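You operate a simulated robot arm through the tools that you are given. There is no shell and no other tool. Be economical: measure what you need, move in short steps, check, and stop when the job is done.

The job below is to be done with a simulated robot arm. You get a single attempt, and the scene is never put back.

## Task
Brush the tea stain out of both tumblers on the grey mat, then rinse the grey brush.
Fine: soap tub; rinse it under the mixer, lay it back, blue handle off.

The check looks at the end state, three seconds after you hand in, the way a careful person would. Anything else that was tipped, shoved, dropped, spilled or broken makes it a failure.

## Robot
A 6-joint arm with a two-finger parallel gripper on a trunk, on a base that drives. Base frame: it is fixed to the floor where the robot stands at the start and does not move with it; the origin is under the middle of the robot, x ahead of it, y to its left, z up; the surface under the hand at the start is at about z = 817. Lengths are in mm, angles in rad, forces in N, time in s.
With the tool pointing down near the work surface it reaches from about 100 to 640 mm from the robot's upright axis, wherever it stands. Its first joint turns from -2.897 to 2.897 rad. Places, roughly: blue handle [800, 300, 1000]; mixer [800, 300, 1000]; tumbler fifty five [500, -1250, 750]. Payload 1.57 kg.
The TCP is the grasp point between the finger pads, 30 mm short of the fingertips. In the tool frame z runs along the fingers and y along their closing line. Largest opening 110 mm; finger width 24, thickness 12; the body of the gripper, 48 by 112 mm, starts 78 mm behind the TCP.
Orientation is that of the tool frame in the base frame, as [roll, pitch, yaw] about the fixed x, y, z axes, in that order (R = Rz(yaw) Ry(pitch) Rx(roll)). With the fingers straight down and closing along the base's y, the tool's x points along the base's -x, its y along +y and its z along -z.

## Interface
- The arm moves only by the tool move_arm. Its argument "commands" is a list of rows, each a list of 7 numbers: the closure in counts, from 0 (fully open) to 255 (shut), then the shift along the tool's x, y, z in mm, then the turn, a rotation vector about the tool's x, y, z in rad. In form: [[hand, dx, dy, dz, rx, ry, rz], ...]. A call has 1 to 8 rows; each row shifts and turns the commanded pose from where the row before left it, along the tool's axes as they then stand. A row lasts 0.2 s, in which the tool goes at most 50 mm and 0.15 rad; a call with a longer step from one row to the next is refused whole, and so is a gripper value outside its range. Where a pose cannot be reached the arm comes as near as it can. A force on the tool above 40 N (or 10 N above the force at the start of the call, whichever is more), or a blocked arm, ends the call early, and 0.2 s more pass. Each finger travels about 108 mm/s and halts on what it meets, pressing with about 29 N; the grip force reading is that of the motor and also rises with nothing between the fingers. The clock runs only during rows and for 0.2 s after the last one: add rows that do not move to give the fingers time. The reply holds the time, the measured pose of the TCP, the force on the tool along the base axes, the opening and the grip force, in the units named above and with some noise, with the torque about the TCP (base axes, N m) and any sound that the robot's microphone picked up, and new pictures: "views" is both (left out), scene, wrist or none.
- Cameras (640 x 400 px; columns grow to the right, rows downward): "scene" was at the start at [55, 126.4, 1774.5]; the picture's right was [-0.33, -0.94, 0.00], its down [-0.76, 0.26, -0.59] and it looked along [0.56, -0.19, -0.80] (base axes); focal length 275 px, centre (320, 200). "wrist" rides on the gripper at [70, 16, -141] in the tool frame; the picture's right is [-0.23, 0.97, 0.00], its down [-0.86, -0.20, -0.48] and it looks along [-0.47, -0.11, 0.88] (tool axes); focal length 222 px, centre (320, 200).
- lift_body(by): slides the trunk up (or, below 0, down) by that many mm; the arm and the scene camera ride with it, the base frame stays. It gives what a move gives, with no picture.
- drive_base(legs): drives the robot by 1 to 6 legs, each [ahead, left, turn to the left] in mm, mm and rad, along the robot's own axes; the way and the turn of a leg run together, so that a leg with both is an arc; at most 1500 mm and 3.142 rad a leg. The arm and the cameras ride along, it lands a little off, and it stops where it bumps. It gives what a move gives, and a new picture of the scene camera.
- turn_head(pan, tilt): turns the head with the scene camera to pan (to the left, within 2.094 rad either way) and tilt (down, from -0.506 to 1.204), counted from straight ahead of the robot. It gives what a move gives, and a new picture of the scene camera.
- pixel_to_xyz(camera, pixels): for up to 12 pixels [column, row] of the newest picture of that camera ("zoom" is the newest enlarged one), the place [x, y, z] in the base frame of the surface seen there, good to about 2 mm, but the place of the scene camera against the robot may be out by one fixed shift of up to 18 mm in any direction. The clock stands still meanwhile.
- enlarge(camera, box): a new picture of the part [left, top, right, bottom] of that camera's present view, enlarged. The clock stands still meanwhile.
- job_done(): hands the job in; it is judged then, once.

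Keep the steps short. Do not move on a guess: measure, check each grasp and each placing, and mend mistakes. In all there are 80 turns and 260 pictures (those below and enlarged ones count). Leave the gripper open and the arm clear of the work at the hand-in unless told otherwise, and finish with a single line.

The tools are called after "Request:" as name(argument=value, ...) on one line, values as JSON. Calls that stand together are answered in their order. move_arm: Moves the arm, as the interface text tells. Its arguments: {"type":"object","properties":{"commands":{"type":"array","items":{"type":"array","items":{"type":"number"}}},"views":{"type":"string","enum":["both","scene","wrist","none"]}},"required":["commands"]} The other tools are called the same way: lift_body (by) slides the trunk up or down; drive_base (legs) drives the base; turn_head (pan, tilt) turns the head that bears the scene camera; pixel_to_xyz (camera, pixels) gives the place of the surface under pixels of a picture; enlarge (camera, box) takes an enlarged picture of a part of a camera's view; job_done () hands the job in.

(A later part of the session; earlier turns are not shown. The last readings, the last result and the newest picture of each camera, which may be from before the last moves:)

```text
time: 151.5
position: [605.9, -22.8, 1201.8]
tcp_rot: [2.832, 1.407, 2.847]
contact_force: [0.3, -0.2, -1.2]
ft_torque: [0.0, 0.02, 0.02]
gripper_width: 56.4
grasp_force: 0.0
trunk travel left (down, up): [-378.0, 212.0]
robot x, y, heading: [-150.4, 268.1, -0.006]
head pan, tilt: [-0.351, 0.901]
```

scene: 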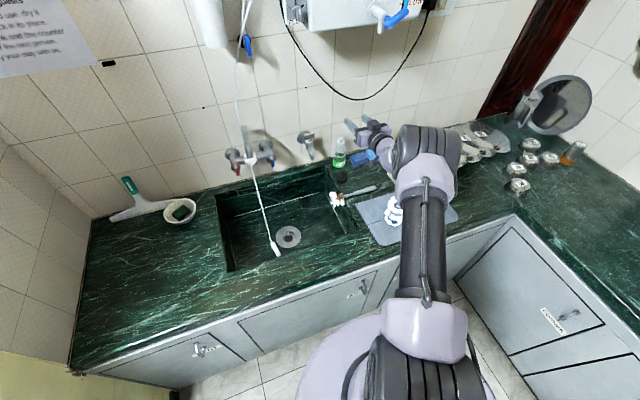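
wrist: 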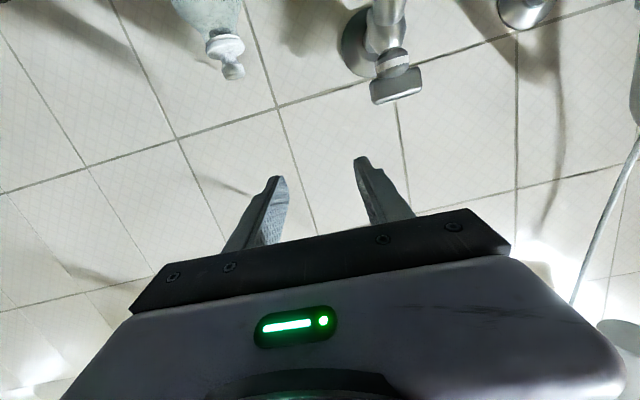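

Reach is fine now. I level the last 0.15 rad and swing the hand left toward y ≈ 250, staying back at x ≈ 560.

Request:
move_arm(commands=[[125, 0, 0, -40, 0, -0.075, 0], [125, 0, 25, -30, 0, -0.075, 0], [125, 0, 45, 0, 0, 0, 0], [125, 0, 45, 0, 0, 0, 0], [125, 0, 45, 0, 0, 0, 0], [125, 0, 45, 0, 0, 0, 0], [125, 0, 45, 0, 0, 0, 0], [125, 0, 0, 0, 0, 0, 0]], views="scene")

```text
time: 153.3
position: [683.2, 97.6, 1276.7]
tcp_rot: [1.766, 1.511, 1.787]
contact_force: [-0.9, -0.1, 0.6]
ft_torque: [-0.02, -0.01, -0.01]
gripper_width: 56.4
grasp_force: 0.0
out of reach, approached as far as the arm can: row 1, 2, 3, 4, 5, 6, 7
trunk travel left (down, up): [-378.0, 212.0]
robot x, y, heading: [-152.3, 269.5, -0.003]
head pan, tilt: [-0.351, 0.901]
```

scene: 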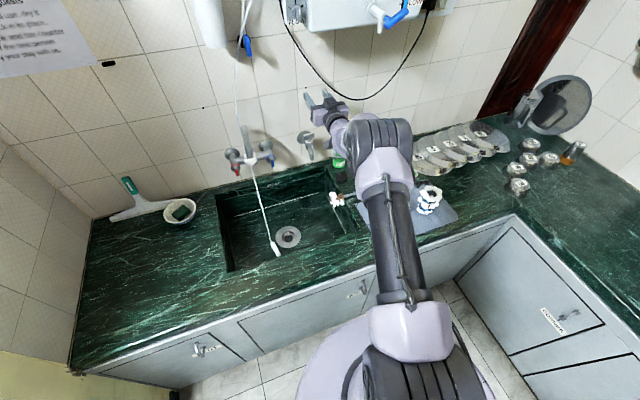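

With fingers ahead the arm prefers to be nearly straight, so I'll lower the trunk and use the base for approach. Continue swinging left.

Request:
move_arm(commands=[[125, 0, 45, 0, 0, 0, 0], [125, 0, 45, 0, 0, 0, 0], [125, 0, 45, 0, 0, 0, 0], [125, 0, 35, 0, 0, 0, 0], [125, 0, 0, 0, 0, 0, 0]], views="none")

Request:
turn_head(pan=0.0, tilt=0.8)

```text
time: 154.5
position: [762.4, 215.4, 1304.1]
tcp_rot: [1.714, 1.516, 1.736]
contact_force: [0.4, -1.6, -0.8]
ft_torque: [-0.01, 0.03, 0.04]
gripper_width: 55.9
grasp_force: 0.1
out of reach, approached as far as the arm can: row 1, 2, 3, 4
trunk travel left (down, up): [-378.0, 212.0]
robot x, y, heading: [-152.4, 269.6, -0.008]
head pan, tilt: [-0.351, 0.901]
```

```text
time: 155.4
position: [761.7, 215.3, 1303.1]
tcp_rot: [1.716, 1.516, 1.736]
contact_force: [0.0, 0.4, 0.3]
ft_torque: [-0.03, 0.05, -0.02]
gripper_width: 55.9
grasp_force: 0.0
trunk travel left (down, up): [-378.0, 212.0]
robot x, y, heading: [-152.6, 267.1, -0.006]
head pan, tilt: [0.0, 0.799]
```

scene: 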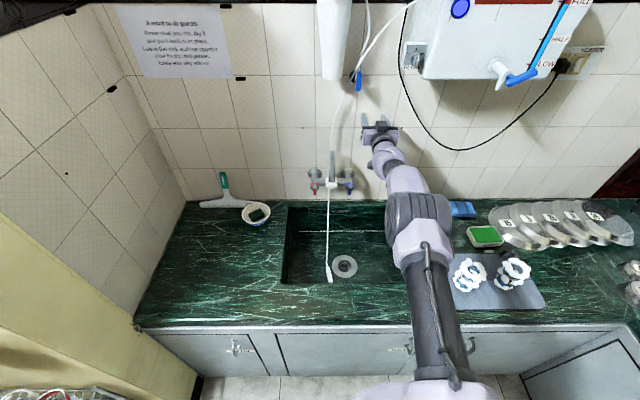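

Fingers point ahead, arm stretched. I measure the arm's height before lowering, and drive back 200 to keep clear of mixer while lowering.

Request:
pixel_to_xyz(camera="scene", pixels=[[418, 215], [405, 180], [385, 155], [435, 290], [420, 250], [440, 340], [395, 225]])

Request:
drive_base(legs=[[-200, 0, 0]])

Request:
lift_body(by=-150)

Request:
turn_head(pan=0.0, tilt=0.7)

```text
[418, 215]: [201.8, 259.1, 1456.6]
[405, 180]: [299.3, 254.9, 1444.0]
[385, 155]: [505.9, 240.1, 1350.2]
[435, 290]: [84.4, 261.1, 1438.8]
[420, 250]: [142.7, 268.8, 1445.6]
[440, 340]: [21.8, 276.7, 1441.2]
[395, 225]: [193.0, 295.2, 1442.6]
```

```text
time: 157.0
position: [562.4, 218.5, 1303.8]
tcp_rot: [1.707, 1.518, 1.728]
contact_force: [-0.6, 0.5, 0.3]
ft_torque: [0.02, 0.02, -0.01]
gripper_width: 56.1
grasp_force: 0.1
trunk travel left (down, up): [-378.0, 212.0]
robot x, y, heading: [-352.3, 264.4, -0.003]
head pan, tilt: [0.0, 0.799]
```

scene: 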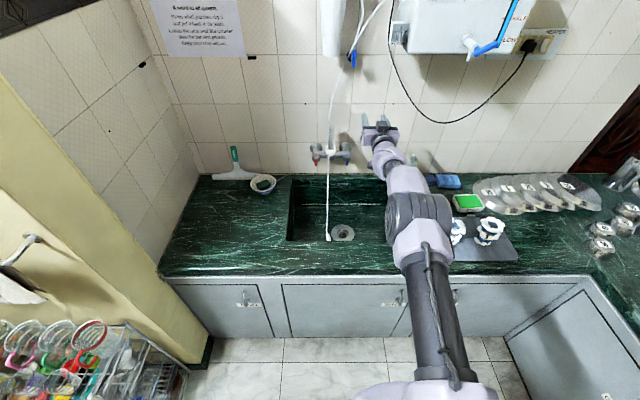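

```text
time: 158.7
position: [563.6, 219.8, 1154.2]
tcp_rot: [1.712, 1.517, 1.736]
contact_force: [-0.7, 0.4, 0.3]
ft_torque: [0.01, 0.01, 0.05]
gripper_width: 55.8
grasp_force: 0.1
trunk travel left (down, up): [-228.0, 362.0]
robot x, y, heading: [-346.9, 268.2, -0.001]
head pan, tilt: [0.0, 0.799]
```

```text
time: 159.4
position: [563.3, 217.5, 1153.8]
tcp_rot: [1.716, 1.517, 1.743]
contact_force: [0.1, -0.4, -0.5]
ft_torque: [-0.01, 0.01, -0.03]
gripper_width: 56.2
grasp_force: 0.0
trunk travel left (down, up): [-228.0, 362.0]
robot x, y, heading: [-353.5, 269.0, -0.002]
head pan, tilt: [0.0, 0.7]
```

scene: 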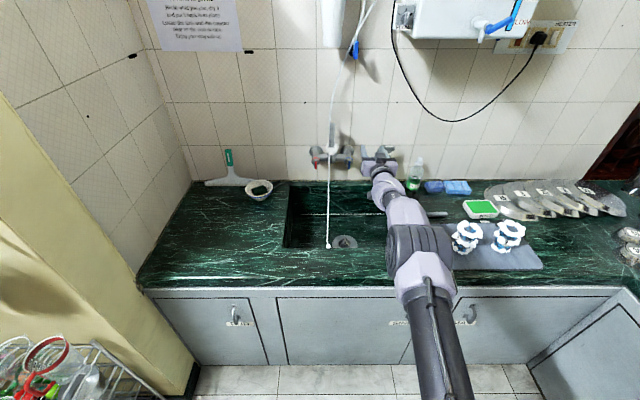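

Level arm; tool axis is along +x within 2°. I lower to z ≈ 992, shift left 68 and view with the wrist camera.

Request:
lift_body(by=-162)

Request:
drive_base(legs=[[0, 68, 0]])

Request:
move_arm(commands=[[125, 0, 0, 0, 0, 0, 0]], views="wrist")

```text
time: 161.2
position: [563.0, 218.7, 992.4]
tcp_rot: [1.713, 1.517, 1.734]
contact_force: [-0.4, 0.8, 0.9]
ft_torque: [-0.02, 0.0, 0.02]
gripper_width: 56.3
grasp_force: 0.0
trunk travel left (down, up): [-66.0, 524.0]
robot x, y, heading: [-349.7, 268.6, -0.003]
head pan, tilt: [0.0, 0.7]
```

```text
time: 162.2
position: [563.3, 285.0, 991.6]
tcp_rot: [1.72, 1.519, 1.743]
contact_force: [0.5, -0.3, 0.1]
ft_torque: [0.03, 0.02, -0.03]
gripper_width: 56.1
grasp_force: 0.0
trunk travel left (down, up): [-66.0, 524.0]
robot x, y, heading: [-350.0, 334.1, -0.001]
head pan, tilt: [0.0, 0.7]
```

scene: 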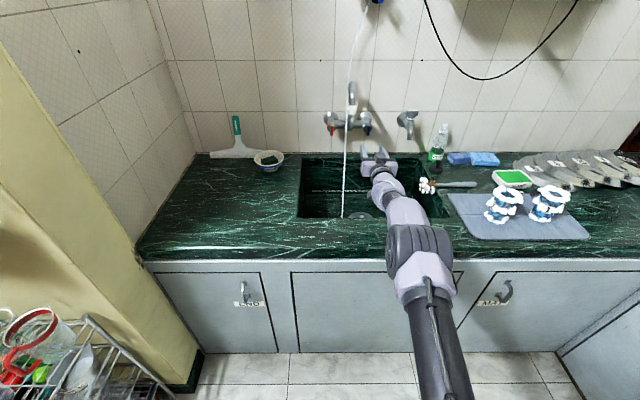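

```text
time: 162.6
position: [564.8, 285.4, 991.3]
tcp_rot: [1.715, 1.516, 1.739]
contact_force: [0.2, 0.0, -0.4]
ft_torque: [-0.01, 0.02, -0.01]
gripper_width: 56.2
grasp_force: 0.0
trunk travel left (down, up): [-66.0, 524.0]
robot x, y, heading: [-352.2, 333.3, -0.006]
head pan, tilt: [0.0, 0.7]
```

wrist: 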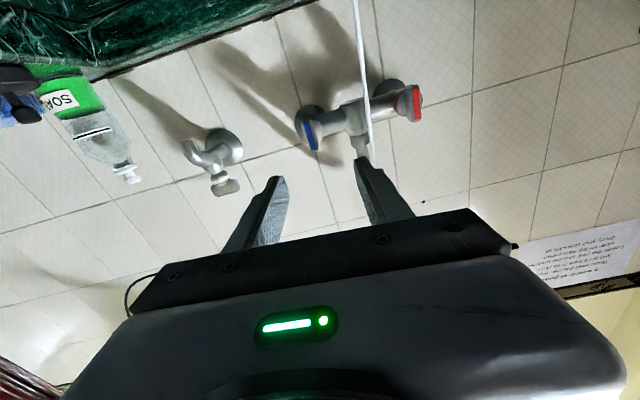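

The wrist camera sees the blue handle at (311,135). I measure it.

Request:
enlarge(camera="wrist", box=[270, 80, 430, 190])

Request:
pixel_to_xyz(camera="wrist", pixels=[[308, 130], [313, 143], [310, 137], [306, 124], [316, 148], [318, 130], [366, 90], [414, 103], [362, 145], [372, 130]])

```text
3.64 times, centred on (350, 135) of wrist
```

zoom: 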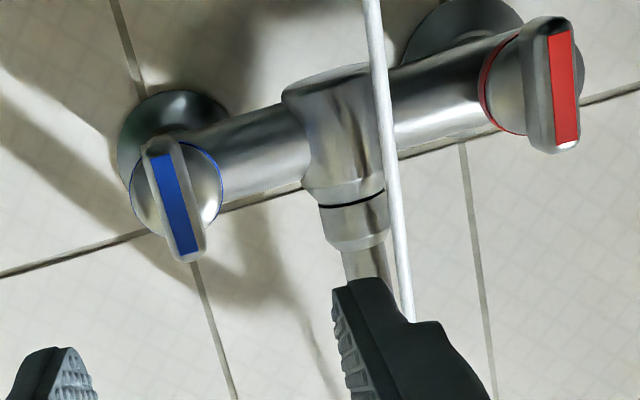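

```text
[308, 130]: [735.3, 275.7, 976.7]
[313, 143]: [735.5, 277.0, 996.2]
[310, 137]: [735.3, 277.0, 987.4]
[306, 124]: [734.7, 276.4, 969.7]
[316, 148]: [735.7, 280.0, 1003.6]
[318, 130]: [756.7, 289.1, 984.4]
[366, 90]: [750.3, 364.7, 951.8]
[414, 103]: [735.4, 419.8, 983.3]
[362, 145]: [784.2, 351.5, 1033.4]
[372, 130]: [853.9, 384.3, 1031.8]
```

By the wrist camera the fin is at x 735, y 277, z 967–1005 (scene camera is out by about (5,11,4)). I shift right 8, down 5, then drive ahead 125 and check.

Request:
lift_body(by=-5)

Request:
drive_base(legs=[[0, -8, 0], [125, 0, 0]])

Request:
move_arm(commands=[[125, 0, 0, 0, 0, 0, 0]], views="wrist")

```text
time: 163.2
position: [562.9, 284.8, 986.6]
tcp_rot: [1.714, 1.517, 1.739]
contact_force: [0.0, 0.2, 0.1]
ft_torque: [0.04, 0.0, 0.02]
gripper_width: 56.1
grasp_force: 0.1
trunk travel left (down, up): [-61.0, 529.0]
robot x, y, heading: [-345.9, 337.9, 0.0]
head pan, tilt: [0.0, 0.7]
```

```text
time: 164.8
position: [689.4, 275.6, 986.9]
tcp_rot: [1.724, 1.518, 1.745]
contact_force: [0.5, 0.1, -0.6]
ft_torque: [0.01, 0.01, 0.0]
gripper_width: 56.3
grasp_force: 0.0
trunk travel left (down, up): [-61.0, 529.0]
robot x, y, heading: [-224.7, 326.1, -0.002]
head pan, tilt: [0.0, 0.7]
```

scene: 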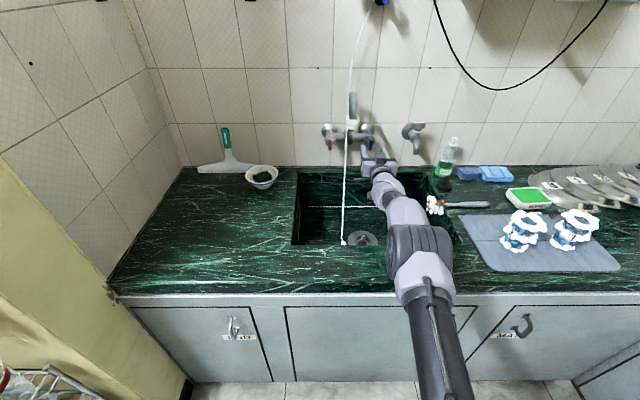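

```text
time: 165.2
position: [689.6, 274.9, 986.2]
tcp_rot: [1.715, 1.517, 1.736]
contact_force: [-0.3, -0.3, -0.2]
ft_torque: [-0.02, -0.02, -0.01]
gripper_width: 56.1
grasp_force: 0.0
trunk travel left (down, up): [-61.0, 529.0]
robot x, y, heading: [-219.1, 329.0, -0.004]
head pan, tilt: [0.0, 0.7]
```

wrist: 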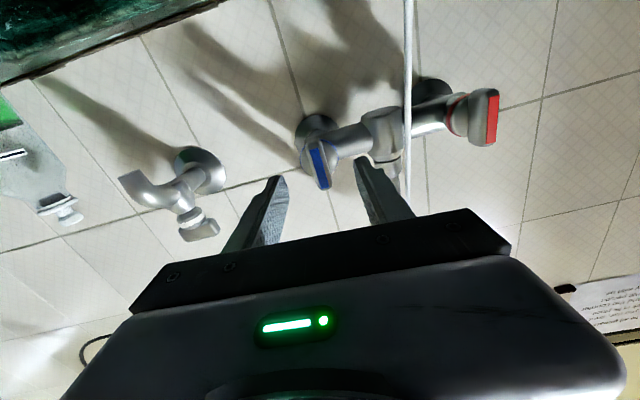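

Aligned. Ahead 33 mm more, then close on the fin.

Request:
drive_base(legs=[[33, 1, 0]])

Request:
move_arm(commands=[[255, 0, 0, 0, 0, 0, 0], [255, 0, 0, 0, 0, 0, 0], [255, 0, 0, 0, 0, 0, 0]], views="wrist")

```text
time: 166.0
position: [723.5, 274.9, 985.0]
tcp_rot: [1.727, 1.519, 1.748]
contact_force: [0.3, -0.6, 0.3]
ft_torque: [0.0, -0.01, -0.03]
gripper_width: 56.2
grasp_force: 0.1
trunk travel left (down, up): [-61.0, 529.0]
robot x, y, heading: [-191.1, 330.2, -0.01]
head pan, tilt: [0.0, 0.7]
```

scene: 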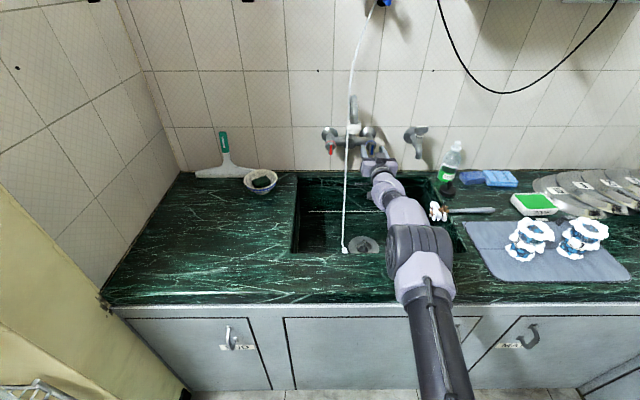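

```text
time: 166.8
position: [721.9, 275.4, 985.9]
tcp_rot: [1.721, 1.518, 1.743]
contact_force: [1.2, 0.1, 0.8]
ft_torque: [-0.67, 0.07, -0.47]
gripper_width: 15.9
grasp_force: 31.5
trunk travel left (down, up): [-61.0, 529.0]
robot x, y, heading: [-193.4, 326.6, -0.01]
head pan, tilt: [0.0, 0.7]
```

wrist: 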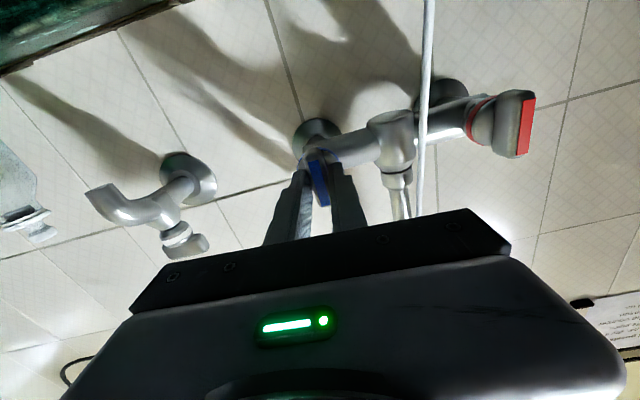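

Fin is gripped (15.9 mm). I try twisting counter-clockwise (rz negative) by 0.3 rad and watch torque and sound.

Request:
move_arm(commands=[[255, 0, 0, 0, 0, 0, -0.1], [255, 0, 0, 0, 0, 0, -0.1], [255, 0, 0, 0, 0, 0, -0.1]], views="wrist")

```text
time: 167.4
position: [726.9, 276.3, 987.7]
tcp_rot: [-1.668, 1.484, -1.641]
contact_force: [-47.2, 6.1, 5.0]
ft_torque: [0.04, -1.29, -1.15]
gripper_width: 15.5
grasp_force: 31.6
out of reach, approached as far as the arm can: row 1, 2
trunk travel left (down, up): [-61.0, 529.0]
robot x, y, heading: [-193.0, 329.4, -0.008]
head pan, tilt: [0.0, 0.7]
stopped in row 2: the force on the tool passed its limit at 53 N (the readings are from after the stop); the commanded pose is now the measured one
```

wrist: 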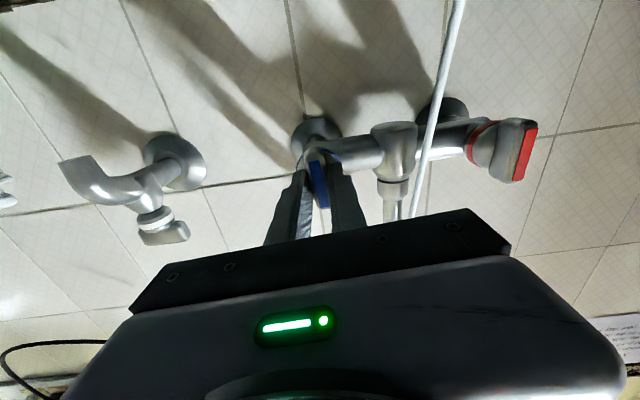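

Twisting by the wrist is at the reach limit and only pushed inward (−47 N). Instead I'll release, back off, close the fingers and push the fin's upper end to the left using the base, then down with the trunk.

Request:
move_arm(commands=[[125, 0, 0, 0, 0, 0, 0], [125, 0, 0, 0, 0, 0, 0], [125, 0, 0, 0, 0, 0, 0]], views="none")

Request:
drive_base(legs=[[-50, 0, 0], [0, -19, 0]])

Request:
lift_body(by=20)

Request:
move_arm(commands=[[255, 0, 0, 0, 0, 0, 0], [255, 0, 0, 0, 0, 0, 0], [255, 0, 0, 0, 0, 0, 0]], views="none")

Request:
drive_base(legs=[[44, 0, 0]])

Request:
drive_base(legs=[[0, 38, 0]])

Request:
move_arm(commands=[[255, 0, 0, 0, 0, 0, 0]], views="both")

Request:
enlarge(camera="wrist", box=[240, 80, 420, 220])

```text
time: 167.7
position: [728.2, 286.2, 986.1]
tcp_rot: [-1.679, 1.482, -1.64]
contact_force: [-49.3, 19.9, 3.2]
ft_torque: [-0.01, -0.32, -0.66]
gripper_width: 37.2
grasp_force: 0.1
trunk travel left (down, up): [-61.0, 529.0]
robot x, y, heading: [-193.2, 331.5, -0.001]
head pan, tilt: [0.0, 0.7]
stopped in row 1: the force on the tool passed its limit at 62 N (the readings are from after the stop); the commanded pose is now the measured one
```

```text
time: 169.1
position: [683.1, 260.8, 981.4]
tcp_rot: [-1.751, 1.481, -1.717]
contact_force: [0.7, -0.6, 1.1]
ft_torque: [0.01, 0.0, 0.04]
gripper_width: 56.3
grasp_force: 0.0
trunk travel left (down, up): [-61.0, 529.0]
robot x, y, heading: [-244.2, 308.9, -0.004]
head pan, tilt: [0.0, 0.7]
```

scene: 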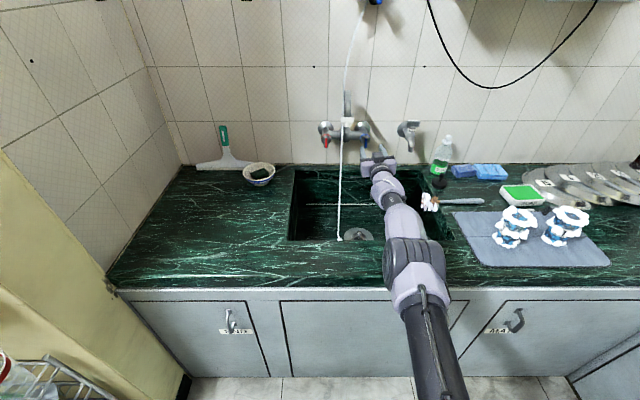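

```text
time: 169.7
position: [682.3, 261.6, 1000.4]
tcp_rot: [-1.754, 1.482, -1.719]
contact_force: [0.7, -0.2, -0.7]
ft_torque: [0.01, -0.02, 0.01]
gripper_width: 56.3
grasp_force: 0.1
trunk travel left (down, up): [-81.0, 509.0]
robot x, y, heading: [-246.9, 308.6, -0.004]
head pan, tilt: [0.0, 0.7]
```

```text
time: 170.5
position: [683.5, 261.5, 1002.0]
tcp_rot: [-1.752, 1.484, -1.717]
contact_force: [0.0, -0.2, 0.1]
ft_torque: [0.04, -0.01, -0.01]
gripper_width: 0.0
grasp_force: 21.5
trunk travel left (down, up): [-81.0, 509.0]
robot x, y, heading: [-243.1, 308.6, -0.0]
head pan, tilt: [0.0, 0.7]
```

```text
time: 171.4
position: [706.3, 260.5, 1000.4]
tcp_rot: [-1.749, 1.483, -1.715]
contact_force: [-35.2, 0.6, 3.2]
ft_torque: [0.09, -0.37, 0.33]
gripper_width: 0.0
grasp_force: 21.1
trunk travel left (down, up): [-81.0, 509.0]
robot x, y, heading: [-215.4, 308.7, -0.004]
head pan, tilt: [0.0, 0.7]
stopped in leg 1: the force on the tool passed its limit at 375 N (the readings are from after the stop); the commanded pose is now the measured one
```

scene: 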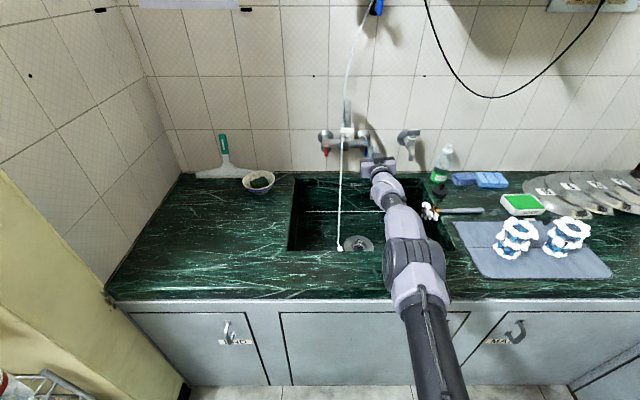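

```text
time: 172.2
position: [706.8, 278.2, 1002.3]
tcp_rot: [-1.745, 1.486, -1.71]
contact_force: [-29.8, 3.8, 3.6]
ft_torque: [0.08, -0.05, 0.04]
gripper_width: 0.1
grasp_force: 21.6
trunk travel left (down, up): [-81.0, 509.0]
robot x, y, heading: [-215.7, 324.4, -0.004]
head pan, tilt: [0.0, 0.7]
stopped in leg 1: the force on the tool passed its limit at 52 N (the readings are from after the stop); the commanded pose is now the measured one
```

scene: 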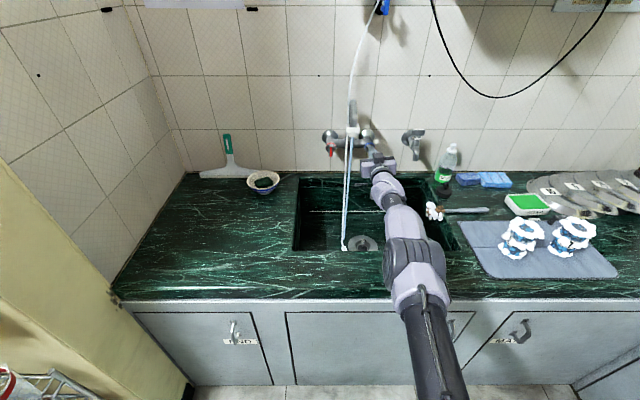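

```text
time: 172.7
position: [705.6, 277.7, 1001.1]
tcp_rot: [-1.749, 1.484, -1.715]
contact_force: [-32.9, 5.6, 3.0]
ft_torque: [0.09, -0.1, 0.08]
gripper_width: 0.1
grasp_force: 21.5
trunk travel left (down, up): [-81.0, 509.0]
robot x, y, heading: [-216.1, 326.2, -0.003]
head pan, tilt: [0.0, 0.7]
```

scene: 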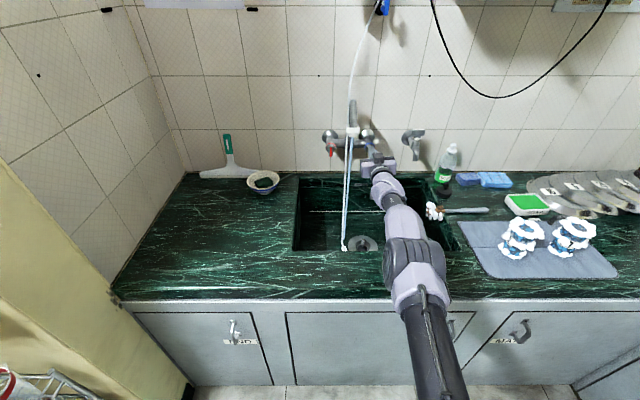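
wrist: 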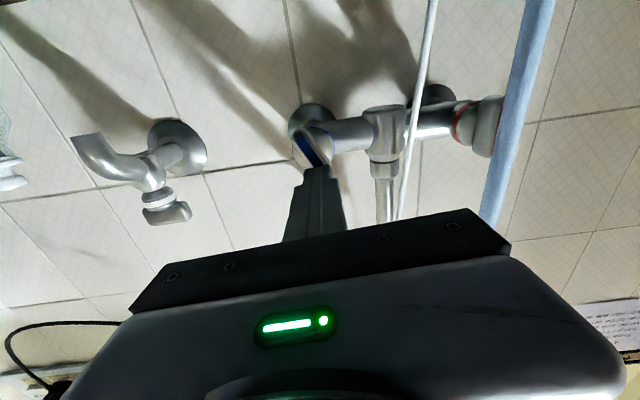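

```text
2.86 times, centred on (330, 150) of wrist
```

zoom: 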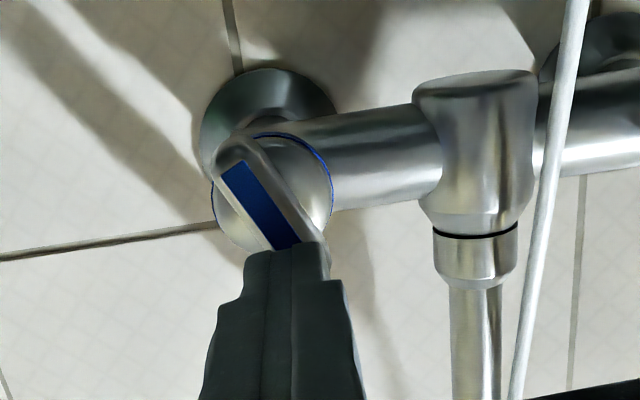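

The fin turned about 30° and water is running (blue stream at (345,190) in the scene and in the wrist view). That's enough flow. I back off, rise, fold the hand back to pointing down and yaw it for the brush.

Request:
drive_base(legs=[[-160, -20, 0]])

Request:
lift_body(by=260)

Request:
move_arm(commands=[[125, 3, 0, -38, 0, 0.15, 0], [125, 8, 0, -37, 0, 0.15, 0], [125, 14, 0, -35, 0, 0.15, 0], [125, 19, 0, -33, 0, 0.15, 0], [125, 24, 0, -30, 0, 0.15, 0], [125, 28, 0, -26, 0, 0.15, 0], [125, 31, 0, -21, 0, 0.15, 0], [125, 34, 0, -17, 0, 0.15, 0]], views="none")

Request:
move_arm(commands=[[125, 36, 0, -11, 0, 0.14, 0], [125, 37, 0, -6, 0, 0.14, 0], [125, 0, 0, 0, 0, 0, -0.145], [125, 0, 0, 0, 0, 0, -0.145], [125, 0, 0, 0, 0, 0, -0.145], [125, 0, 0, 0, 0, 0, -0.145], [125, 0, 0, 0, 0, 0, -0.145], [125, 0, 0, 0, 0, 0, -0.145]], views="none")

Request:
move_arm(commands=[[125, 0, 0, 0, 0, 0, -0.14], [125, 0, 0, 0, 0, 0, -0.14], [125, 0, 0, 0, 0, 0, -0.14], [125, 0, 0, 0, 0, 0, -0.14], [125, 0, 0, 0, 0, 0, -0.096], [125, 0, 0, 0, 0, 0, 0]], views="both")

Request:
enlarge(camera="scene", box=[280, 80, 500, 260])

```text
time: 174.1
position: [551.9, 259.6, 997.2]
tcp_rot: [-1.794, 1.485, -1.76]
contact_force: [0.4, 0.2, 0.0]
ft_torque: [0.0, -0.01, 0.0]
gripper_width: 0.1
grasp_force: 21.3
trunk travel left (down, up): [-81.0, 509.0]
robot x, y, heading: [-371.6, 306.4, -0.001]
head pan, tilt: [0.0, 0.7]
```

scene: 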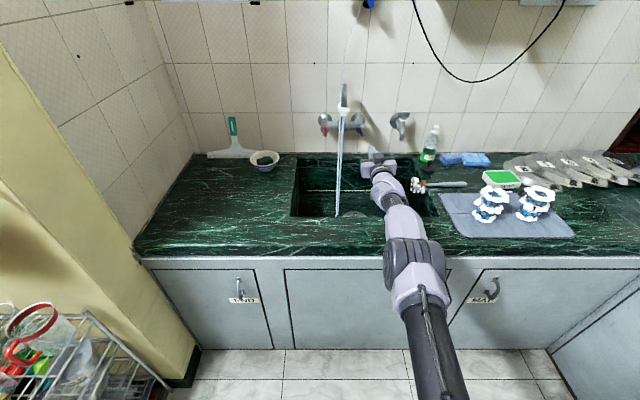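

```text
time: 176.7
position: [551.4, 258.9, 1258.4]
tcp_rot: [-1.799, 1.482, -1.764]
contact_force: [-0.1, -0.1, -0.5]
ft_torque: [0.0, 0.0, 0.0]
gripper_width: 0.0
grasp_force: 21.7
trunk travel left (down, up): [-341.0, 249.0]
robot x, y, heading: [-371.9, 302.5, -0.002]
head pan, tilt: [0.0, 0.7]
```

```text
time: 178.5
position: [290.6, 248.5, 1235.8]
tcp_rot: [-3.076, 0.456, -3.039]
contact_force: [-0.4, -0.1, 0.5]
ft_torque: [-0.02, -0.08, 0.01]
gripper_width: 55.9
grasp_force: 0.0
out of reach, approached as far as the arm can: row 1, 4, 5
trunk travel left (down, up): [-341.0, 249.0]
robot x, y, heading: [-374.5, 301.3, 0.001]
head pan, tilt: [0.0, 0.7]
```

```text
time: 180.3
position: [218.1, 241.4, 1223.2]
tcp_rot: [-2.966, 0.072, -2.185]
contact_force: [0.6, -0.2, 0.0]
ft_torque: [-0.02, 0.0, -0.03]
gripper_width: 56.0
grasp_force: 0.0
trunk travel left (down, up): [-341.0, 249.0]
robot x, y, heading: [-371.9, 305.2, -0.0]
head pan, tilt: [0.0, 0.7]
```

```text
time: 181.7
position: [217.9, 242.5, 1222.5]
tcp_rot: [-2.961, -0.05, -1.542]
contact_force: [0.0, 0.1, -0.1]
ft_torque: [0.02, 0.0, 0.0]
gripper_width: 56.2
grasp_force: 0.1
trunk travel left (down, up): [-341.0, 249.0]
robot x, y, heading: [-371.5, 308.0, 0.001]
head pan, tilt: [0.0, 0.7]
```

scene: 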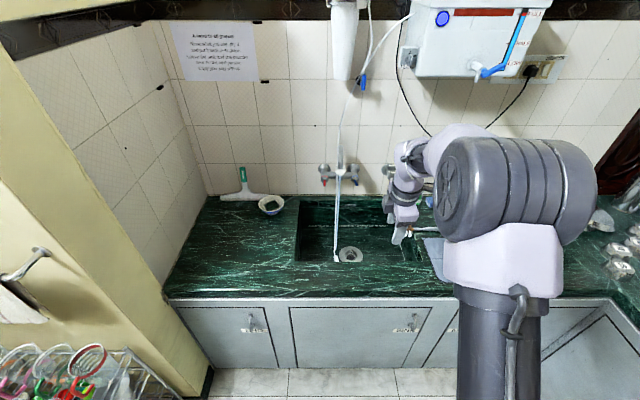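
wrist: 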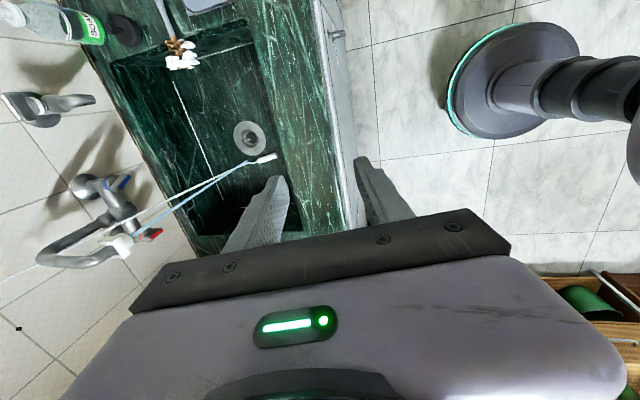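

```text
2.22 times, centred on (390, 170) of scene
```

zoom: 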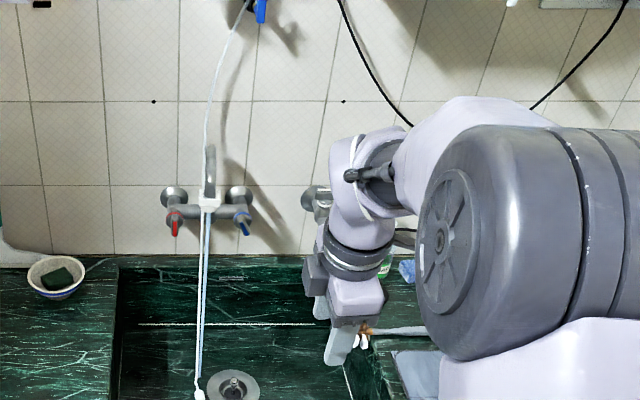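

Hand is folded; it's tilted slightly (0.18 rad). I drive so TCP comes over the brush's grip point (586,-99), straighten the tilt, and go down around the handle with open fingers, then look.

Request:
drive_base(legs=[[368, -342, 0]])

Request:
turn_head(pan=0.1, tilt=0.95)

Request:
move_arm(commands=[[125, 0, 0, 0, -0.09, -0.022, 0.035], [125, 0, 0, 0, -0.09, -0.022, 0.035], [125, 0, 0, 45, 0, 0, 0], [125, 0, 0, 45, 0, 0, 0], [125, 0, 0, 45, 0, 0, 0], [125, 0, 0, 45, 0, 0, 0], [125, 0, 0, 45, 0, 0, 0], [125, 0, 0, 0, 0, 0, 0]], views="wrist")

Request:
lift_body(by=-60)

Request:
enlarge(camera="wrist", box=[200, 60, 440, 240])

Request:
pixel_to_xyz(camera="wrist", pixels=[[305, 140], [310, 160], [315, 180], [318, 200], [300, 130], [320, 215]])

```text
time: 184.7
position: [592.0, -105.4, 1223.7]
tcp_rot: [-2.961, -0.051, -1.534]
contact_force: [0.9, 0.0, 0.3]
ft_torque: [0.01, 0.01, 0.0]
gripper_width: 55.9
grasp_force: 0.0
trunk travel left (down, up): [-341.0, 249.0]
robot x, y, heading: [4.2, -43.7, 0.003]
head pan, tilt: [0.0, 0.7]
```

scene: 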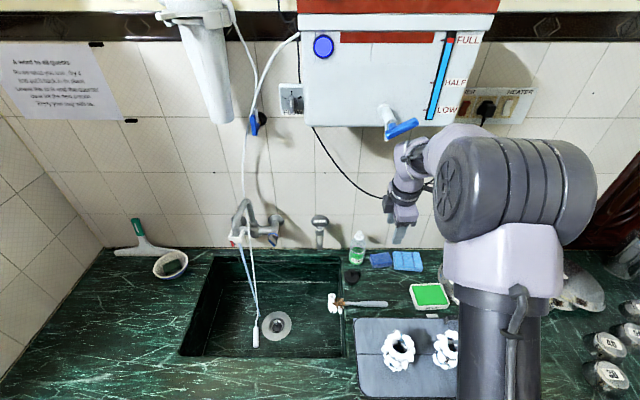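

```text
time: 185.5
position: [591.0, -104.5, 1223.1]
tcp_rot: [-2.96, -0.051, -1.535]
contact_force: [-0.4, -0.5, -0.3]
ft_torque: [0.02, 0.0, -0.01]
gripper_width: 56.2
grasp_force: 0.1
trunk travel left (down, up): [-341.0, 249.0]
robot x, y, heading: [3.0, -45.4, 0.007]
head pan, tilt: [0.099, 0.949]
```

scene: 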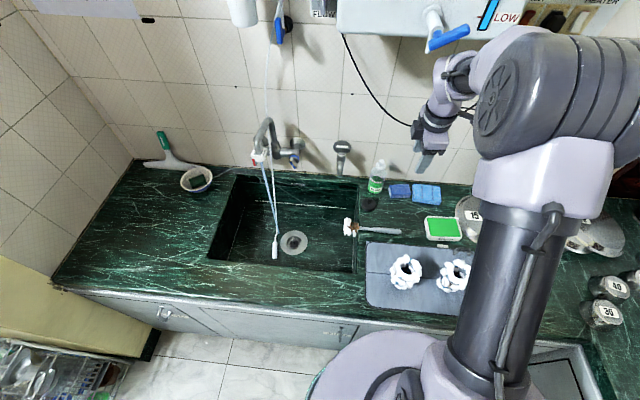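

```text
time: 187.3
position: [589.9, -105.6, 998.0]
tcp_rot: [-3.139, -0.001, -1.6]
contact_force: [-0.4, -0.1, 0.4]
ft_torque: [0.02, -0.03, 0.02]
gripper_width: 56.1
grasp_force: 0.0
trunk travel left (down, up): [-341.0, 249.0]
robot x, y, heading: [0.3, -46.1, 0.005]
head pan, tilt: [0.099, 0.949]
```

wrist: 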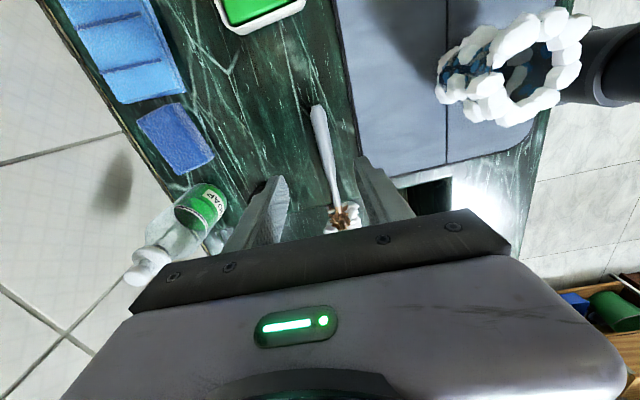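

```text
time: 188.3
position: [590.1, -105.2, 939.0]
tcp_rot: [-3.14, 0.0, -1.6]
contact_force: [0.6, 0.3, 0.3]
ft_torque: [-0.02, -0.04, 0.01]
gripper_width: 56.0
grasp_force: 0.1
trunk travel left (down, up): [-281.0, 309.0]
robot x, y, heading: [3.5, -45.0, 0.004]
head pan, tilt: [0.099, 0.949]
```

```text
2.22 times, centred on (320, 150) of wrist
```

zoom: 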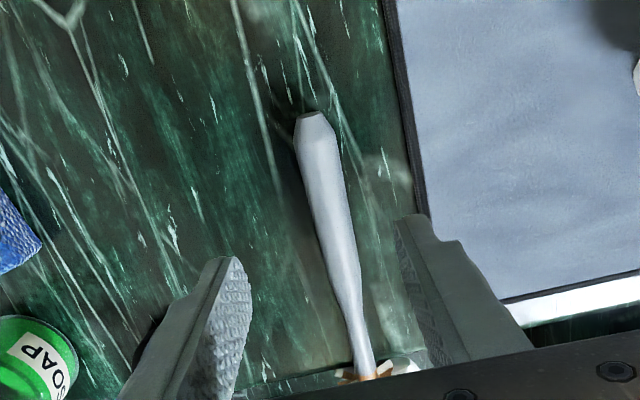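

```text
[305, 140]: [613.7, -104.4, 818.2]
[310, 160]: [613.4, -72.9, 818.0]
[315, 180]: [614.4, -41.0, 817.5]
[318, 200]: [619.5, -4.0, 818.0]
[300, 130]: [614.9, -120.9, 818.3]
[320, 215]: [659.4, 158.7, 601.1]
```

Aligned (TCP 590,-105; handle between the pads). I descend, close, lift, extend 35 mm, drive left so the head comes under the spout (~(653,362)), and sweep gently through the stream.

Request:
lift_body(by=-87)

Request:
move_arm(commands=[[255, 0, 0, 0, 0, 0, 0], [255, 0, 0, 0, 0, 0, 0], [255, 0, 0, 0, 0, 0, 0]], views="wrist")

Request:
lift_body(by=110)

Request:
move_arm(commands=[[255, 0, -18, 0, 0, 0, 0], [255, 0, -17, 0, 0, 0, 0], [255, 0, 0, 0, 0, 0, 0]], views="none")

Request:
drive_base(legs=[[0, 315, 0], [27, 0, 0]])

Request:
lift_body(by=-40)

Request:
turn_head(pan=0.3, tilt=0.75)

Request:
enlarge(camera="scene", box=[220, 130, 400, 290])

Request:
move_arm(commands=[[255, -15, 0, 0, 0, 0, 0], [255, 15, -10, 0, 0, 0, 0], [255, 15, 0, 0, 0, 0, 0], [255, -15, 20, 0, 0, 0, 0], [255, -15, 0, 0, 0, 0, 0], [255, 15, -10, 0, 0, 0, 0], [255, 0, 0, 0, 0, 0, 0], [255, 0, 0, 0, 0, 0, 0]], views="both")

Request:
enlarge(camera="scene", box=[220, 130, 400, 290])

Request:
pixel_to_xyz(camera="zoom", pixels=[[300, 150], [300, 200], [300, 250], [320, 200], [280, 200], [340, 200]])

```text
time: 189.5
position: [589.1, -103.2, 850.0]
tcp_rot: [-3.14, 0.0, -1.6]
contact_force: [0.8, 1.0, -0.2]
ft_torque: [0.0, -0.01, -0.01]
gripper_width: 56.1
grasp_force: 0.1
trunk travel left (down, up): [-194.0, 396.0]
robot x, y, heading: [-2.5, -46.6, 0.001]
head pan, tilt: [0.099, 0.949]
```

```text
time: 190.3
position: [590.4, -105.9, 850.0]
tcp_rot: [-3.14, -0.001, -1.6]
contact_force: [-0.1, 0.6, 1.0]
ft_torque: [0.08, 0.05, 0.06]
gripper_width: 17.5
grasp_force: 28.5
trunk travel left (down, up): [-194.0, 396.0]
robot x, y, heading: [-0.4, -42.9, 0.006]
head pan, tilt: [0.099, 0.949]
```

wrist: 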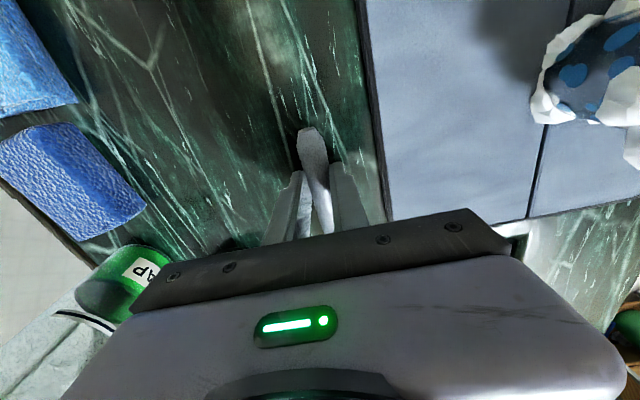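

```text
time: 191.8
position: [589.8, -105.9, 959.3]
tcp_rot: [-3.141, 0.0, -1.6]
contact_force: [-0.2, -0.4, -0.8]
ft_torque: [-0.06, 0.02, -0.01]
gripper_width: 17.3
grasp_force: 29.2
trunk travel left (down, up): [-304.0, 286.0]
robot x, y, heading: [-0.8, -48.7, 0.005]
head pan, tilt: [0.099, 0.949]
```

```text
time: 192.6
position: [624.2, -105.5, 960.9]
tcp_rot: [-3.138, 0.0, -1.6]
contact_force: [0.2, 0.8, 0.1]
ft_torque: [-0.03, 0.01, 0.01]
gripper_width: 17.4
grasp_force: 29.1
trunk travel left (down, up): [-304.0, 286.0]
robot x, y, heading: [1.8, -45.5, 0.01]
head pan, tilt: [0.099, 0.949]
```

```text
time: 195.1
position: [651.0, 214.7, 960.6]
tcp_rot: [3.141, -0.001, -1.599]
contact_force: [0.4, 0.0, -0.2]
ft_torque: [-0.05, 0.01, 0.01]
gripper_width: 17.3
grasp_force: 28.7
trunk travel left (down, up): [-304.0, 286.0]
robot x, y, heading: [25.8, 277.0, 0.009]
head pan, tilt: [0.099, 0.949]
```

scene: 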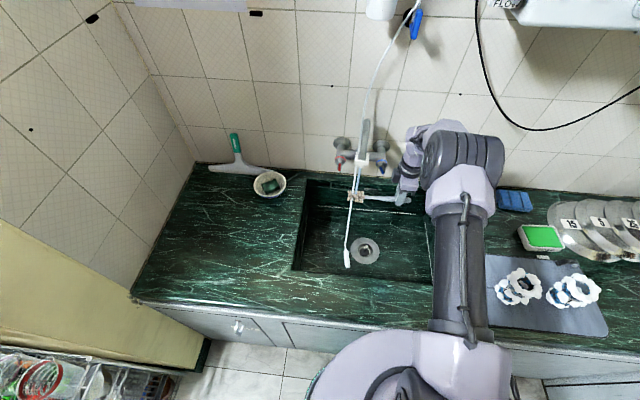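

```text
time: 195.9
position: [650.5, 214.9, 921.4]
tcp_rot: [-3.139, 0.0, -1.599]
contact_force: [0.6, -0.2, -1.5]
ft_torque: [-0.05, -0.01, -0.02]
gripper_width: 17.3
grasp_force: 28.7
trunk travel left (down, up): [-264.0, 326.0]
robot x, y, heading: [25.7, 270.3, 0.008]
head pan, tilt: [0.099, 0.949]
```

```text
time: 196.7
position: [650.4, 214.0, 920.9]
tcp_rot: [-3.139, -0.001, -1.598]
contact_force: [0.0, -0.1, -0.4]
ft_torque: [-0.07, -0.02, -0.02]
gripper_width: 17.5
grasp_force: 29.0
trunk travel left (down, up): [-264.0, 326.0]
robot x, y, heading: [22.1, 273.4, 0.008]
head pan, tilt: [0.3, 0.75]
```

scene: 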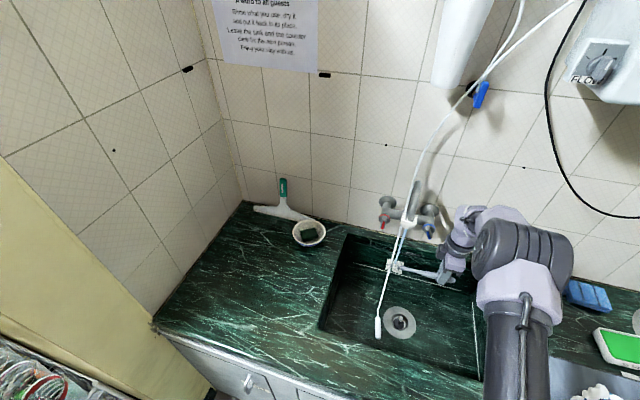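

```text
2.50 times, centred on (310, 210) of scene
```

zoom: 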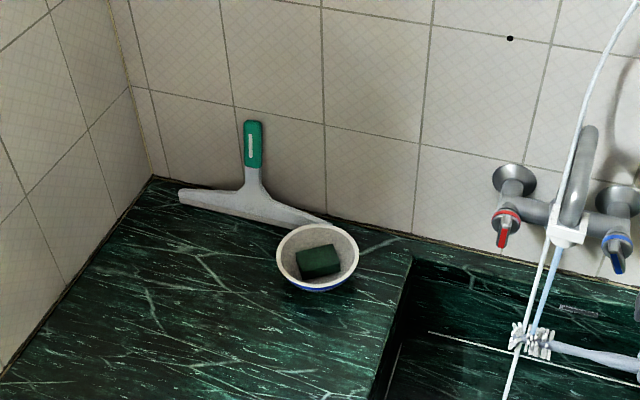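

```text
time: 198.5
position: [649.7, 213.9, 919.9]
tcp_rot: [-3.139, -0.002, -1.599]
contact_force: [-0.2, 0.8, -1.2]
ft_torque: [-0.03, 0.0, 0.02]
gripper_width: 17.3
grasp_force: 29.0
trunk travel left (down, up): [-264.0, 326.0]
robot x, y, heading: [19.3, 271.2, 0.007]
head pan, tilt: [0.3, 0.75]
```

scene: 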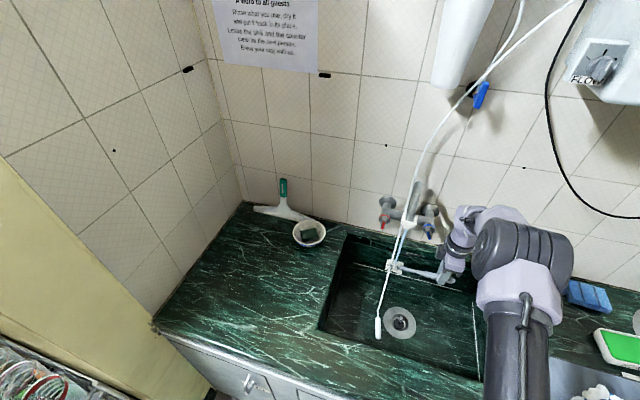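
wrist: 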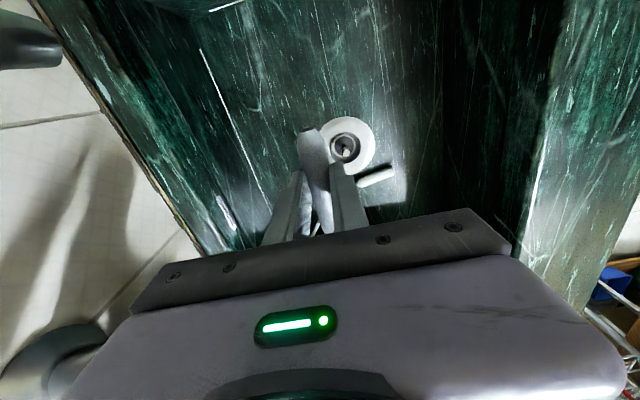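

```text
2.50 times, centred on (310, 210) of scene
```

zoom: 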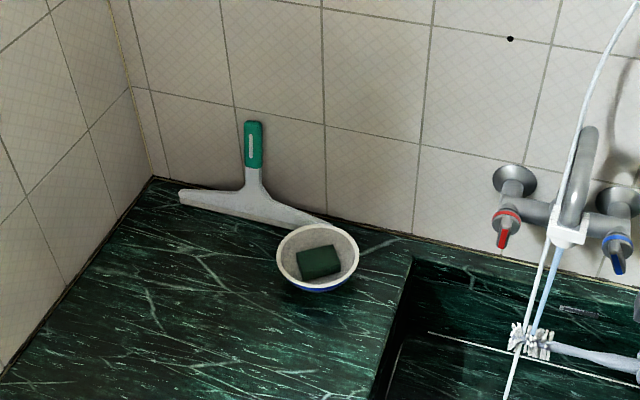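

```text
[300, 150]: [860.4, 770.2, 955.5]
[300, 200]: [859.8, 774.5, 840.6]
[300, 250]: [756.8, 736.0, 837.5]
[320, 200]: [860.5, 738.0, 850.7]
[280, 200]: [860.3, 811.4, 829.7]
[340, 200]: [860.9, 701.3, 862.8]
```

Foam is gone and the bristles are white in the stream. I sweep once more for good measure, then carry the brush back to its original spot (TCP target (596,-198)) and lower to just above the counter.

Request:
move_arm(commands=[[255, 12, 0, 0, 0, 0, 0], [255, -24, 8, 0, 0, 0, 0], [255, 24, 0, 0, 0, 0, 0], [255, -24, -16, 0, 0, 0, 0], [255, 24, 0, 0, 0, 0, 0], [255, -12, 8, 0, 0, 0, 0], [255, 0, 0, 0, 0, 0, 0], [255, 0, 0, 0, 0, 0, 0]], views="none")

Request:
enlarge(camera="scene", box=[360, 230, 460, 310])

Request:
lift_body(by=60)

Request:
drive_base(legs=[[-19, 0, 0], [0, -412, 0]])

Request:
move_arm(commands=[[255, 0, 18, 0, 0, 0, 0.008], [255, 0, 17, 0, 0, 0, 0.008], [255, 0, 0, 0, 0, 0, 0]], views="none")

Request:
lift_body(by=-115)

Request:
turn_head(pan=0.0, tilt=0.95)

Request:
move_arm(commands=[[255, 0, 0, 0, 0, 0, 0]], views="wrist")

```text
time: 200.3
position: [649.3, 215.6, 920.9]
tcp_rot: [-3.14, 0.0, -1.598]
contact_force: [0.2, 0.0, -0.8]
ft_torque: [-0.04, -0.02, 0.02]
gripper_width: 17.5
grasp_force: 28.2
trunk travel left (down, up): [-264.0, 326.0]
robot x, y, heading: [25.1, 274.8, 0.013]
head pan, tilt: [0.3, 0.75]
```

```text
5.00 times, centred on (410, 270) of scene
```

zoom: 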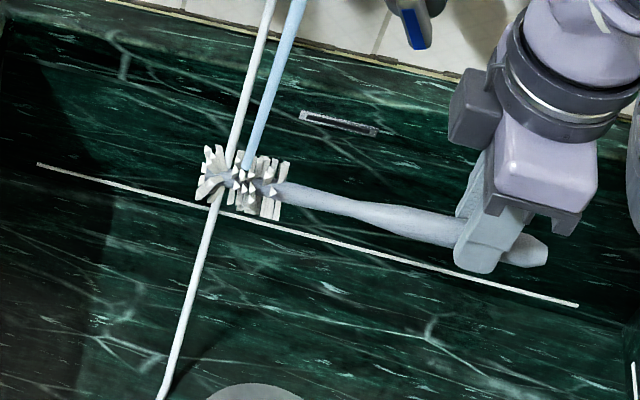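

```text
time: 201.3
position: [649.8, 215.4, 982.0]
tcp_rot: [-3.137, -0.001, -1.598]
contact_force: [0.6, 0.2, -0.9]
ft_torque: [-0.05, 0.02, 0.0]
gripper_width: 17.4
grasp_force: 29.2
trunk travel left (down, up): [-324.0, 266.0]
robot x, y, heading: [25.6, 272.9, 0.007]
head pan, tilt: [0.3, 0.75]
```

```text
time: 204.2
position: [630.3, -198.9, 981.6]
tcp_rot: [-3.14, 0.0, -1.61]
contact_force: [-0.9, -0.6, 0.1]
ft_torque: [-0.07, -0.02, 0.0]
gripper_width: 17.4
grasp_force: 28.8
trunk travel left (down, up): [-324.0, 266.0]
robot x, y, heading: [5.7, -134.2, -0.002]
head pan, tilt: [0.3, 0.75]
```

scene: 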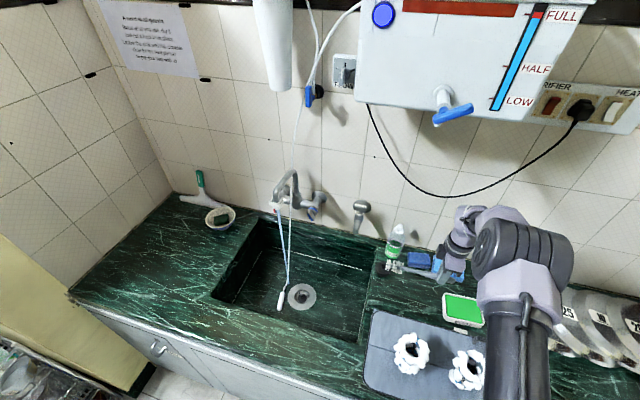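

```text
time: 205.0
position: [595.2, -196.6, 983.0]
tcp_rot: [-3.141, 0.0, -1.624]
contact_force: [0.4, 0.1, -1.1]
ft_torque: [-0.03, 0.02, -0.01]
gripper_width: 17.5
grasp_force: 29.0
trunk travel left (down, up): [-324.0, 266.0]
robot x, y, heading: [7.2, -136.6, 0.001]
head pan, tilt: [0.3, 0.75]
```

```text
time: 206.4
position: [595.7, -195.6, 867.0]
tcp_rot: [-3.141, 0.001, -1.625]
contact_force: [0.7, 0.2, -1.2]
ft_torque: [-0.06, 0.02, -0.01]
gripper_width: 17.4
grasp_force: 29.0
trunk travel left (down, up): [-209.0, 381.0]
robot x, y, heading: [9.8, -130.4, -0.003]
head pan, tilt: [0.3, 0.75]
```

```text
time: 207.2
position: [595.1, -196.1, 867.1]
tcp_rot: [-3.139, -0.001, -1.625]
contact_force: [-0.2, -0.3, -0.1]
ft_torque: [-0.01, -0.02, 0.0]
gripper_width: 17.4
grasp_force: 29.5
trunk travel left (down, up): [-209.0, 381.0]
robot x, y, heading: [9.3, -133.1, 0.0]
head pan, tilt: [0.0, 0.949]
```

scene: 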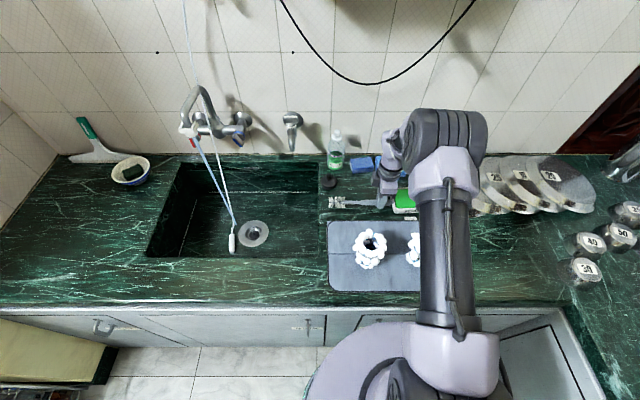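

```text
time: 207.6
position: [596.1, -197.0, 867.0]
tcp_rot: [-3.139, 0.001, -1.624]
contact_force: [0.0, 0.3, 0.0]
ft_torque: [0.01, -0.03, -0.02]
gripper_width: 17.4
grasp_force: 28.7
trunk travel left (down, up): [-209.0, 381.0]
robot x, y, heading: [7.7, -130.0, -0.001]
head pan, tilt: [0.0, 0.949]
5 turns are left
```

wrist: 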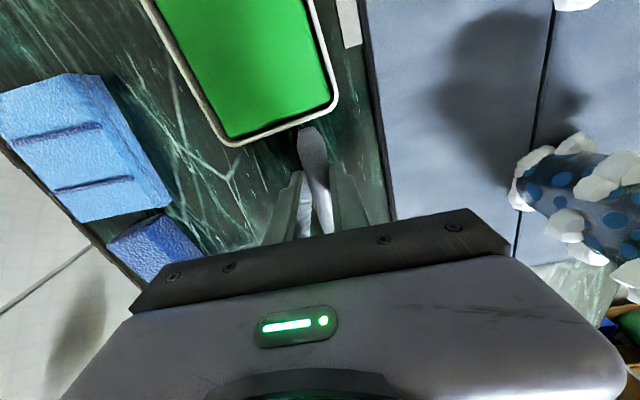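

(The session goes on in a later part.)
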